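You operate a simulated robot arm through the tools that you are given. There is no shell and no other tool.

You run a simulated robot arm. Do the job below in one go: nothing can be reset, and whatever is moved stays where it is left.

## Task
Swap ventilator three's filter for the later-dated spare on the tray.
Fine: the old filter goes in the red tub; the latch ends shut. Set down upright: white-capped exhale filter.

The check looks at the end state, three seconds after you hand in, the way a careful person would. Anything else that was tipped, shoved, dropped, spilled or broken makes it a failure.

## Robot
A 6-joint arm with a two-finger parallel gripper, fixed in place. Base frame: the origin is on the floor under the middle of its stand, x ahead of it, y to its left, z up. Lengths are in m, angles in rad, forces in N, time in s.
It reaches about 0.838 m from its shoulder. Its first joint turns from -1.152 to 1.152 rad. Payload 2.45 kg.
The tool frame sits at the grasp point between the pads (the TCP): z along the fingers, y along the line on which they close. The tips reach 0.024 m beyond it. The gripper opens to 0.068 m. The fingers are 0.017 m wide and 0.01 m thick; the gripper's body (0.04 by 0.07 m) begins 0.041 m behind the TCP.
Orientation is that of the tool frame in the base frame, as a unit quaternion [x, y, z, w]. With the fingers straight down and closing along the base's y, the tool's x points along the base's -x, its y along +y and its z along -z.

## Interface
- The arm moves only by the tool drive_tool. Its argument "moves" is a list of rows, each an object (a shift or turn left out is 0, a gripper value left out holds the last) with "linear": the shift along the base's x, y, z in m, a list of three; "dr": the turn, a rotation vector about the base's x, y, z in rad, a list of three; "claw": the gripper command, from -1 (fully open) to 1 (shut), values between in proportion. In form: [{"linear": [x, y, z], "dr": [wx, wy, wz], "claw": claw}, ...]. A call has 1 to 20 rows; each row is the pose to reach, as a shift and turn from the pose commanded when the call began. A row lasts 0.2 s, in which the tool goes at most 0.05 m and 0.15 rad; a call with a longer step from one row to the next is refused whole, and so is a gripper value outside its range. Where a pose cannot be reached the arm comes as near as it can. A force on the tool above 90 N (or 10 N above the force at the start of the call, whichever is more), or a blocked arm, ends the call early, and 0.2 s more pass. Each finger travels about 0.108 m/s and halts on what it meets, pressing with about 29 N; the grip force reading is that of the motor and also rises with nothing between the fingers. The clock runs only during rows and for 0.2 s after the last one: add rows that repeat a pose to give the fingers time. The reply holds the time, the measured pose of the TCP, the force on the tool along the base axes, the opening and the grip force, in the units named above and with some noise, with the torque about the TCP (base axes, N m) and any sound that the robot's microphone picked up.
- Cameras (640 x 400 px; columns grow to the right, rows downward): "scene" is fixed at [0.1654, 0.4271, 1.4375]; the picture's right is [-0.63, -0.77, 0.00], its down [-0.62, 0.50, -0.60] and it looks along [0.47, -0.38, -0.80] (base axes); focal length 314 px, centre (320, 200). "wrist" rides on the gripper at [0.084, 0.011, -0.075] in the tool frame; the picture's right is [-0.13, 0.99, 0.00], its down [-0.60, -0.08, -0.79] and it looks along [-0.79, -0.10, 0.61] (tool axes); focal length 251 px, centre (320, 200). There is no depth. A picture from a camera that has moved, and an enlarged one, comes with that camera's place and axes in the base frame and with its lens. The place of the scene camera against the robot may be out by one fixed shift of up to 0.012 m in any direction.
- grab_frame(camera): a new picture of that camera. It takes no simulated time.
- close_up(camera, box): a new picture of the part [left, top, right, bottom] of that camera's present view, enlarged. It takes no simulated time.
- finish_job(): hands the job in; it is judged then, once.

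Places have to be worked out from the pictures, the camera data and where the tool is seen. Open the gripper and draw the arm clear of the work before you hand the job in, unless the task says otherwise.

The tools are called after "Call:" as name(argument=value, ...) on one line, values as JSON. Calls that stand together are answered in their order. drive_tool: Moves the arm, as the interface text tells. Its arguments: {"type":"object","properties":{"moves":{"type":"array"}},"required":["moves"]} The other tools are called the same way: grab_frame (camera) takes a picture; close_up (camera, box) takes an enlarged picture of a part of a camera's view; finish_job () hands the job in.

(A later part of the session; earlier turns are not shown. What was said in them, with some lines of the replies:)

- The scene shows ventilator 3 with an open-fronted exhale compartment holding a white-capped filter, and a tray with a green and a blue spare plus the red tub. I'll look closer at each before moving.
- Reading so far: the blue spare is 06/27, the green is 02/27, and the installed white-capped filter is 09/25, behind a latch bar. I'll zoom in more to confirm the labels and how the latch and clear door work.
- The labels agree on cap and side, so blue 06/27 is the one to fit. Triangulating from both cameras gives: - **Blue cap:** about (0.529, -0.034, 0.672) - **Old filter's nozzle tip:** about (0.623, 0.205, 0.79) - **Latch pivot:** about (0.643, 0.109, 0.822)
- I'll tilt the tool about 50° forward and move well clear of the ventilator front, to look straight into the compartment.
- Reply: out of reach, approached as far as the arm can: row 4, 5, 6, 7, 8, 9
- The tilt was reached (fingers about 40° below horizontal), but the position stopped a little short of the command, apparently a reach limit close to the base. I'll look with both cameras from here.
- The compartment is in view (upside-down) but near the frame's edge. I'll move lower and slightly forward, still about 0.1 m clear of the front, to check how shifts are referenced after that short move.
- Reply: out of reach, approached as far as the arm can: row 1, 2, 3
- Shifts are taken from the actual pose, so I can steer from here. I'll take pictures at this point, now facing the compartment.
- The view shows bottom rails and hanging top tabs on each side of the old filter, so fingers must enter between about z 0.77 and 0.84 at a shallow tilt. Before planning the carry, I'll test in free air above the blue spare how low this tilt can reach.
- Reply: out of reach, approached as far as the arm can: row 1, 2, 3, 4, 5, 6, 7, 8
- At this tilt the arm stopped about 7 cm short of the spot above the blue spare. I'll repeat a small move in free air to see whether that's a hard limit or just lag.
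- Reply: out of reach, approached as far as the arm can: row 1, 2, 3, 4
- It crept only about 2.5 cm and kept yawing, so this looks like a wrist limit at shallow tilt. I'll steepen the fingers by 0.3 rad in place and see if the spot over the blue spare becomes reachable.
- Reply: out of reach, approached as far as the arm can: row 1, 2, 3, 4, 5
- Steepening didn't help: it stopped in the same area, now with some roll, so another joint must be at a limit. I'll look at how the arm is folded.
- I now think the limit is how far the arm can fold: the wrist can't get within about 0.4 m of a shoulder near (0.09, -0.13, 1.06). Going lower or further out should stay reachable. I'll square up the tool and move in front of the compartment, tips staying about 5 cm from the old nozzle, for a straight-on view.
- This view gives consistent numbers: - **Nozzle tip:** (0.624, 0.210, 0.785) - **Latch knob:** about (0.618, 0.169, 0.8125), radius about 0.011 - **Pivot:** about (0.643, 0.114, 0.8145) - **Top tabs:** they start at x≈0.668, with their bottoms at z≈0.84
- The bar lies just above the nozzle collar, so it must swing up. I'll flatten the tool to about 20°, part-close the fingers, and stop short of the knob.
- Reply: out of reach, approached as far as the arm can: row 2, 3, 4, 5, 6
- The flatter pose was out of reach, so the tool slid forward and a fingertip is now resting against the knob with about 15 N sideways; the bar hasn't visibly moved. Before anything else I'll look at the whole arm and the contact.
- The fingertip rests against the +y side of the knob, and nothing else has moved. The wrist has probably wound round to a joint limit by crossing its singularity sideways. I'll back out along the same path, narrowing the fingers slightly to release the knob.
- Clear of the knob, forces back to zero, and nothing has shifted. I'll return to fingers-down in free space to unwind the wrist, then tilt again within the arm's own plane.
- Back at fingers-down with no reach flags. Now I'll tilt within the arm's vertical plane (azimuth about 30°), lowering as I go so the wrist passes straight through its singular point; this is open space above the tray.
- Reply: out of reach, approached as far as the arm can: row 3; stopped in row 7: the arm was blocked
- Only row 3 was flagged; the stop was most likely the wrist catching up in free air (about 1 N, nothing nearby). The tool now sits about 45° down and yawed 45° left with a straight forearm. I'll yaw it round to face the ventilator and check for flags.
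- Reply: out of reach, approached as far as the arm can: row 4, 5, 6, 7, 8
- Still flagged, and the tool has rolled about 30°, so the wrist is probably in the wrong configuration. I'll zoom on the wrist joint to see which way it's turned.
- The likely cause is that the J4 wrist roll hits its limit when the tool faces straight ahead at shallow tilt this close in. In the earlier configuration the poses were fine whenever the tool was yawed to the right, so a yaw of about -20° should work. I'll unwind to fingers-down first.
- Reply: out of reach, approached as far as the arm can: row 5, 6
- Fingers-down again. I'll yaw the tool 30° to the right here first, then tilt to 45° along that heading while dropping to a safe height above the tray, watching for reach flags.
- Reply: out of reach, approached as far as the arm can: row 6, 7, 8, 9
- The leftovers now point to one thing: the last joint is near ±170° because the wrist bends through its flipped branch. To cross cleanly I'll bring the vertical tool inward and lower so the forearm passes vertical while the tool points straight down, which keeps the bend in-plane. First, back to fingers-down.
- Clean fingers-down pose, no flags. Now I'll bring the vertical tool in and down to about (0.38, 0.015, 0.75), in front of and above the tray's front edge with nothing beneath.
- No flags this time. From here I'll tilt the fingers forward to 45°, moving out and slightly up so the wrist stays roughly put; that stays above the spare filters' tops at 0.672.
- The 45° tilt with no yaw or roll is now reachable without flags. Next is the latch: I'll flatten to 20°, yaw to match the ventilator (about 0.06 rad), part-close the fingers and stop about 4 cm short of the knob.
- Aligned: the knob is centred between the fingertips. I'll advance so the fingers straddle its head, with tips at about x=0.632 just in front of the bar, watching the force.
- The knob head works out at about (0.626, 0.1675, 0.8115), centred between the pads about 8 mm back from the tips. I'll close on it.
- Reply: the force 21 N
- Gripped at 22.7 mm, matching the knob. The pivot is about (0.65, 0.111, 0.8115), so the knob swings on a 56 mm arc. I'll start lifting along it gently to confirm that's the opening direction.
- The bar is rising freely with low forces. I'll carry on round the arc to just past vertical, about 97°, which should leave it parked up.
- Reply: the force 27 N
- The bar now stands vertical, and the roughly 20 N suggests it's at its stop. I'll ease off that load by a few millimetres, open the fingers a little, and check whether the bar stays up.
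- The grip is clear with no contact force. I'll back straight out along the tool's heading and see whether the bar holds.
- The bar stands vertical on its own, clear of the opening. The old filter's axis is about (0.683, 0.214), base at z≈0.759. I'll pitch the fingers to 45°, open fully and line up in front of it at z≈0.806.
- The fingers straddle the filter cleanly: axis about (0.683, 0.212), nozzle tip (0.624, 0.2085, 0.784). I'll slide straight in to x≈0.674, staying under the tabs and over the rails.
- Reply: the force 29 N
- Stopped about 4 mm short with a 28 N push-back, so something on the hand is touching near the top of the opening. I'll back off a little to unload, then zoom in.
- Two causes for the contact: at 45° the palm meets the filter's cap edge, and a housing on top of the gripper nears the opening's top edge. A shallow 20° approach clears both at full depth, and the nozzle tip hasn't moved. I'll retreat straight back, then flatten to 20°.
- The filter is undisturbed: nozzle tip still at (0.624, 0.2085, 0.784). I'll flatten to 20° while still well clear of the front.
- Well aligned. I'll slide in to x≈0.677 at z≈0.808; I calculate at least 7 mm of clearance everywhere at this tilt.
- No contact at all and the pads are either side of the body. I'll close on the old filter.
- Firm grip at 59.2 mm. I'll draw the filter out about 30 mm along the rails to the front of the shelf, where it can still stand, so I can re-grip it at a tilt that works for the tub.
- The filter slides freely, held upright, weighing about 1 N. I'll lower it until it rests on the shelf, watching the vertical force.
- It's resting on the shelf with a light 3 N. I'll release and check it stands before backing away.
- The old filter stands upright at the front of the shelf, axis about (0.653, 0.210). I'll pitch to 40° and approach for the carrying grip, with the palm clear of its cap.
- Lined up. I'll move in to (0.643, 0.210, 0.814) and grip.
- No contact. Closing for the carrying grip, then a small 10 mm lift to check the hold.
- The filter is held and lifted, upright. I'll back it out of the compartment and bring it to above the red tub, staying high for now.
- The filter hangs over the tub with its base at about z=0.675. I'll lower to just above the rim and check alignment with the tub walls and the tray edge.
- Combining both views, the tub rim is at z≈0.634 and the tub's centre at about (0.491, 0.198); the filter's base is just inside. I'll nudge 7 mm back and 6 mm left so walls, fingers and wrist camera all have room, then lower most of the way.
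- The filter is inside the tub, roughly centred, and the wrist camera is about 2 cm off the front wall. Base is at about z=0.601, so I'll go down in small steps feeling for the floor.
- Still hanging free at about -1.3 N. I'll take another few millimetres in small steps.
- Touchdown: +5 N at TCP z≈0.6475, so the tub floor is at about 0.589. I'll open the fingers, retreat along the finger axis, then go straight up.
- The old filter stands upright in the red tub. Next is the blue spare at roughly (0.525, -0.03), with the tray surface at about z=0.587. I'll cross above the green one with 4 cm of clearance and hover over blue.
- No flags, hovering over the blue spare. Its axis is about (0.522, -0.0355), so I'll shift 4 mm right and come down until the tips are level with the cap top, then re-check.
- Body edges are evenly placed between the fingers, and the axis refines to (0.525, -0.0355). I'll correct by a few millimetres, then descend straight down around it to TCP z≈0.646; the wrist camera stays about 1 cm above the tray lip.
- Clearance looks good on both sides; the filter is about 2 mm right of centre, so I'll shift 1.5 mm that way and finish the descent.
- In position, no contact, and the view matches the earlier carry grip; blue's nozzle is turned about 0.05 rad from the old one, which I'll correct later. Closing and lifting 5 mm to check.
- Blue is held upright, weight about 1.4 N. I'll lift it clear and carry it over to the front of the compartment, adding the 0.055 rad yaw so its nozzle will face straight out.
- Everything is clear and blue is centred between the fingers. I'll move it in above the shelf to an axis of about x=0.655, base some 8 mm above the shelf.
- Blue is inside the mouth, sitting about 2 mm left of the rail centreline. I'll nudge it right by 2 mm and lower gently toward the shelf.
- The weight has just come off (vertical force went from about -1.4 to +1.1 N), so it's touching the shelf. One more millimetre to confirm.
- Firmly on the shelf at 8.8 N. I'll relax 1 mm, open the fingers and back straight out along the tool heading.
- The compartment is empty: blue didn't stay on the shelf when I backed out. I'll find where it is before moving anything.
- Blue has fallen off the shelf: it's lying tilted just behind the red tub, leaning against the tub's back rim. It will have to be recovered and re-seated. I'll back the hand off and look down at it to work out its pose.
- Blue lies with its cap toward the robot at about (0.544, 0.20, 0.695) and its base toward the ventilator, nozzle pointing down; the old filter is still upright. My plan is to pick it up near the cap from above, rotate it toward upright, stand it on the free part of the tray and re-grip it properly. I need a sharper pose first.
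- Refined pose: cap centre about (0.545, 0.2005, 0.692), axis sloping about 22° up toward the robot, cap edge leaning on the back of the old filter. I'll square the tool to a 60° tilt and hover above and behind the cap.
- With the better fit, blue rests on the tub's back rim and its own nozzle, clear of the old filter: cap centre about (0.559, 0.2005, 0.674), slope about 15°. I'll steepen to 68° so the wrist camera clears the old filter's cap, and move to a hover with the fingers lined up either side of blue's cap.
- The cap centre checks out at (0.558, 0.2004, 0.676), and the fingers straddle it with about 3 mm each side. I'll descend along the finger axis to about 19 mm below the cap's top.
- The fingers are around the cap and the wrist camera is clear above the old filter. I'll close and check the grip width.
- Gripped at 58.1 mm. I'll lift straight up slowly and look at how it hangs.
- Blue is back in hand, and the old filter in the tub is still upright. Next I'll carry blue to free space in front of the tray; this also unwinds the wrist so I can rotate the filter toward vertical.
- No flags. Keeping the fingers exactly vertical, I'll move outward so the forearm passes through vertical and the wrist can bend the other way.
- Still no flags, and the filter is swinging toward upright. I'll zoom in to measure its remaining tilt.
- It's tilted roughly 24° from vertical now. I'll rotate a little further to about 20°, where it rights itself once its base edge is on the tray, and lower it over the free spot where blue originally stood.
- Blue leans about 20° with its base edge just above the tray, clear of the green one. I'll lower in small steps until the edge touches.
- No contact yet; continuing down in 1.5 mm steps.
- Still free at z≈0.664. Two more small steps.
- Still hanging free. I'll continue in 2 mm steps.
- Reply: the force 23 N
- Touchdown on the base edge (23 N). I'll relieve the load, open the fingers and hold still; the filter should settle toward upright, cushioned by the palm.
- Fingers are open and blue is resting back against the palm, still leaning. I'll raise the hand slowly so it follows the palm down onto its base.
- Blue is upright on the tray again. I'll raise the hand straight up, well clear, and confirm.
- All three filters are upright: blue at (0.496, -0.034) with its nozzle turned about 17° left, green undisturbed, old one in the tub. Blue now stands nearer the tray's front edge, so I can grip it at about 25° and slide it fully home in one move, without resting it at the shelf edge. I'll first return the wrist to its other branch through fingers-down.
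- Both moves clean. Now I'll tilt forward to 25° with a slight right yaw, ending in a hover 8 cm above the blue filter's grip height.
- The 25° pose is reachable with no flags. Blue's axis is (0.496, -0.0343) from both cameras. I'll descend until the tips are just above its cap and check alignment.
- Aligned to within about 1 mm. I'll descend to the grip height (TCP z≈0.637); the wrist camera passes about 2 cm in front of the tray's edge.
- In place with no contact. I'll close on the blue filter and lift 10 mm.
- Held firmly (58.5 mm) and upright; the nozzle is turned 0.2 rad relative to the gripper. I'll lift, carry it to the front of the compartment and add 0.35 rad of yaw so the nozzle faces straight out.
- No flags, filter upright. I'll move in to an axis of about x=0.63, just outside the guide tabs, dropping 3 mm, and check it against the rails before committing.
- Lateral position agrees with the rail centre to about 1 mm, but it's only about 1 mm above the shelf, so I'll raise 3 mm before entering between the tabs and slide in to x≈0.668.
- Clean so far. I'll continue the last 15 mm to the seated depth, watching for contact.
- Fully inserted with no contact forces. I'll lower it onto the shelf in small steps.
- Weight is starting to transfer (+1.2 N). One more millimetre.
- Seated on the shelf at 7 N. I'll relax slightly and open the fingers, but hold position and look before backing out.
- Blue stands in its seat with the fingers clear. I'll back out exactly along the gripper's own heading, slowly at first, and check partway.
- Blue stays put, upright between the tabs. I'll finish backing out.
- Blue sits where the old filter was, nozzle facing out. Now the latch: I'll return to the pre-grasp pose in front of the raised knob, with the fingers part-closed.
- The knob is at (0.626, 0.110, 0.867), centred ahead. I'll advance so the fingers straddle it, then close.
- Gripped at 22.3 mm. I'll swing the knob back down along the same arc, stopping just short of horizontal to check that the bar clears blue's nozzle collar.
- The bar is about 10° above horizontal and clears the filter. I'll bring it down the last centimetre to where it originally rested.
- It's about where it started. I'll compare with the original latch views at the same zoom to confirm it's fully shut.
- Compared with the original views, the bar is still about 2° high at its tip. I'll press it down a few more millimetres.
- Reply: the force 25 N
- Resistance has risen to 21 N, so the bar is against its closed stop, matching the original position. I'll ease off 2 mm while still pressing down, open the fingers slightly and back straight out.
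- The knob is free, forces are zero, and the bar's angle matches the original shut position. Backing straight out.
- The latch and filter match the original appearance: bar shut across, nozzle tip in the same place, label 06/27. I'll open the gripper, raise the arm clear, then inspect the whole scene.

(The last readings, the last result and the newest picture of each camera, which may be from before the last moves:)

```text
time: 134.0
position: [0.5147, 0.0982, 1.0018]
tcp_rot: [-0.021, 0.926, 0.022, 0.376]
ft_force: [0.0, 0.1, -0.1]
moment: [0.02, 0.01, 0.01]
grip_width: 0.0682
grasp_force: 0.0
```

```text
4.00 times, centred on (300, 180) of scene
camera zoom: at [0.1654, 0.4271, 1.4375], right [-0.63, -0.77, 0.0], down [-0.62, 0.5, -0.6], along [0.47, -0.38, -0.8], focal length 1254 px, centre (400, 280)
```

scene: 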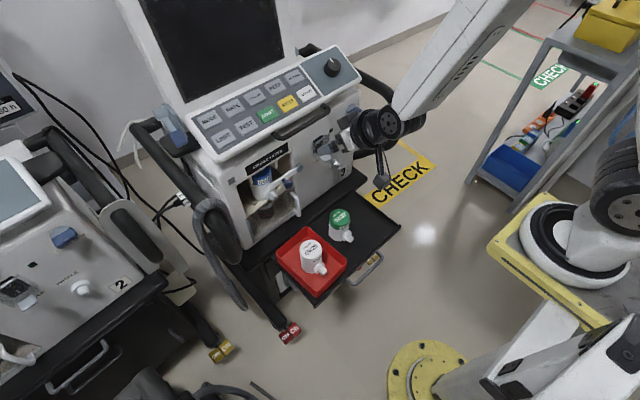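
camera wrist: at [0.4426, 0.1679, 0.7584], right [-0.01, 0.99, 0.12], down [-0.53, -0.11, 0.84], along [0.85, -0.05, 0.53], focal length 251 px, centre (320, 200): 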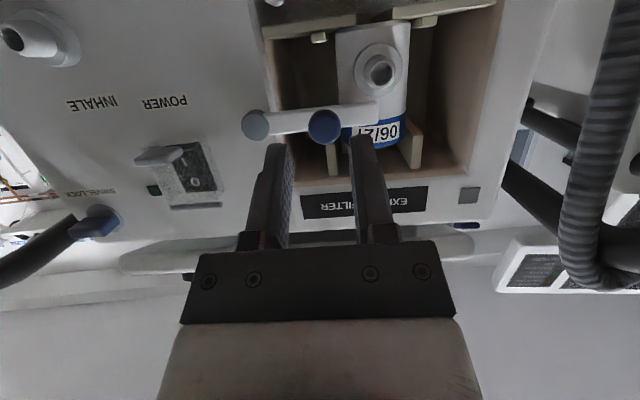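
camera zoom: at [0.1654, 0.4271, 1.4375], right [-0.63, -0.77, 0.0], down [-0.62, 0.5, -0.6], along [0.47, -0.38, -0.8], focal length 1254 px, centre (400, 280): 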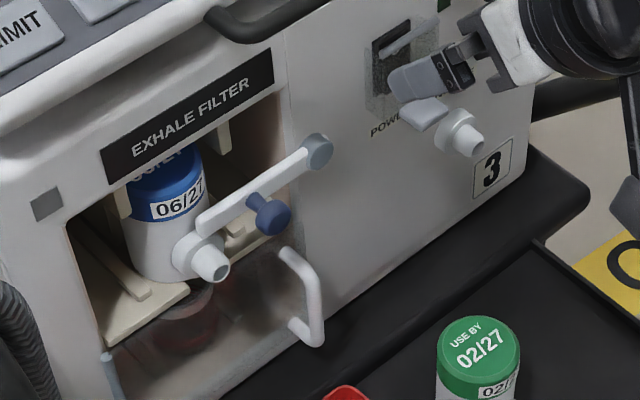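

Final state looks right: blue 06/27 seated with the latch shut, old 09/25 upright in the red tub, and the green spare, tub and tray undisturbed. I'll draw the arm right back through poses I've already used, ending fingers-down in front of the tray.

Call:
drive_tool(moves=[{"linear": [-0.003, -0.015, -0.03]}, {"linear": [-0.006, -0.032, -0.07]}, {"linear": [-0.009, -0.05, -0.11]}, {"linear": [-0.012, -0.068, -0.15]}, {"linear": [-0.012, -0.083, -0.19]}, {"linear": [-0.012, -0.083, -0.2]}, {"linear": [-0.012, -0.083, -0.2]}])

Call:
drive_tool(moves=[{"linear": [-0.015, -0.002, -0.003], "dr": [0, 0.1, 0]}, {"linear": [-0.032, -0.004, -0.007], "dr": [0, 0.22, 0]}, {"linear": [-0.05, -0.006, -0.011], "dr": [0, 0.34, 0]}, {"linear": [-0.067, -0.008, -0.015], "dr": [0, 0.46, 0]}, {"linear": [-0.085, -0.01, -0.02], "dr": [0, 0.58, 0]}, {"linear": [-0.1, -0.012, -0.025], "dr": [0, 0.68, 0]}, {"linear": [-0.115, -0.014, -0.028], "dr": [0, 0.77, 0]}, {"linear": [-0.115, -0.014, -0.028], "dr": [0, 0.77, 0]}])

Call:
grab_frame(camera="scene")

Call:
close_up(camera="scene", box=[230, 140, 400, 300])

```text
time: 135.6
position: [0.4984, 0.0178, 0.8017]
tcp_rot: [-0.02, 0.926, 0.021, 0.377]
ft_force: [-0.9, -0.5, 0.7]
moment: [-0.02, 0.03, -0.02]
grip_width: 0.0684
grasp_force: 0.0
```

```text
time: 137.4
position: [0.3854, 0.0042, 0.7728]
tcp_rot: [-0.01, 1.0, 0.028, 0.001]
ft_force: [0.5, 0.0, 0.1]
moment: [0.03, 0.0, 0.04]
grip_width: 0.0678
grasp_force: 0.0
```

```text
taken
```

scene: 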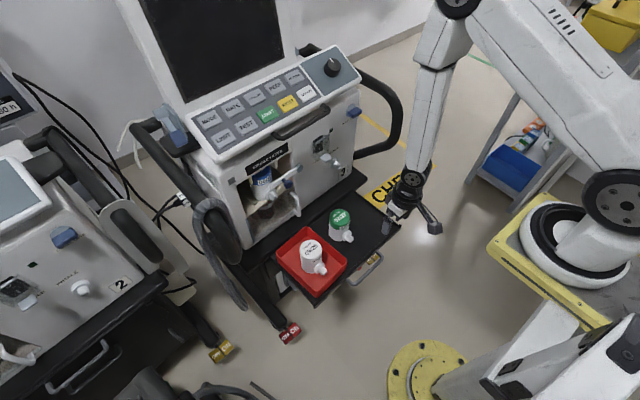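

```text
2.50 times, centred on (315, 220) of scene
camera zoom: at [0.1654, 0.4271, 1.4375], right [-0.63, -0.77, 0.0], down [-0.62, 0.5, -0.6], along [0.47, -0.38, -0.8], focal length 784 px, centre (332, 150)
```

zoom: 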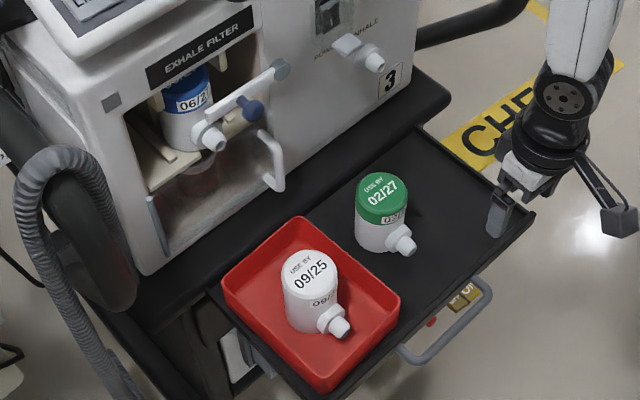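

The arm is clear, gripper open and empty. The latest pictures show blue 06/27 seated in ventilator three with the latch shut, the white-capped 09/25 filter upright in the red tub, and the green 02/27 spare where it was, so I'm handing in.

Call:
finish_job()

```text
The job is handed in.
```

The swap on ventilator three is done, but I dropped the new filter once on the way.

**End state in the last pictures:**
- **New filter:** the blue-capped spare, dated 06/27, is seated in the exhale compartment with its nozzle facing out. It was the later of the two; the other is 02/27.
- **Latch:** shut, with the bar in the same position it started in.
- **Old filter:** the white-capped one, dated 09/25, stands upright in the red tub.
- **Everything else:** the green spare, the tub and the tray look unmoved. The gripper is open and the arm is clear.

**What went wrong along the way:**
- **The drop:** on my first try I set the new filter too close to the front edge of the compartment shelf. It tipped off as I backed away, fell about 10 cm and came to rest against the tub's back rim. I picked it up, stood it upright on the tray and fitted it again. I saw no damage, but the cameras wouldn't show a crack or internal damage, so check that filter before use.
- **Other contacts:** early on, a fingertip pressed sideways on the latch knob with about 15 N. Later the hand pushed against the old filter with about 28 N while it was still in its seat. Neither moved anything visibly.
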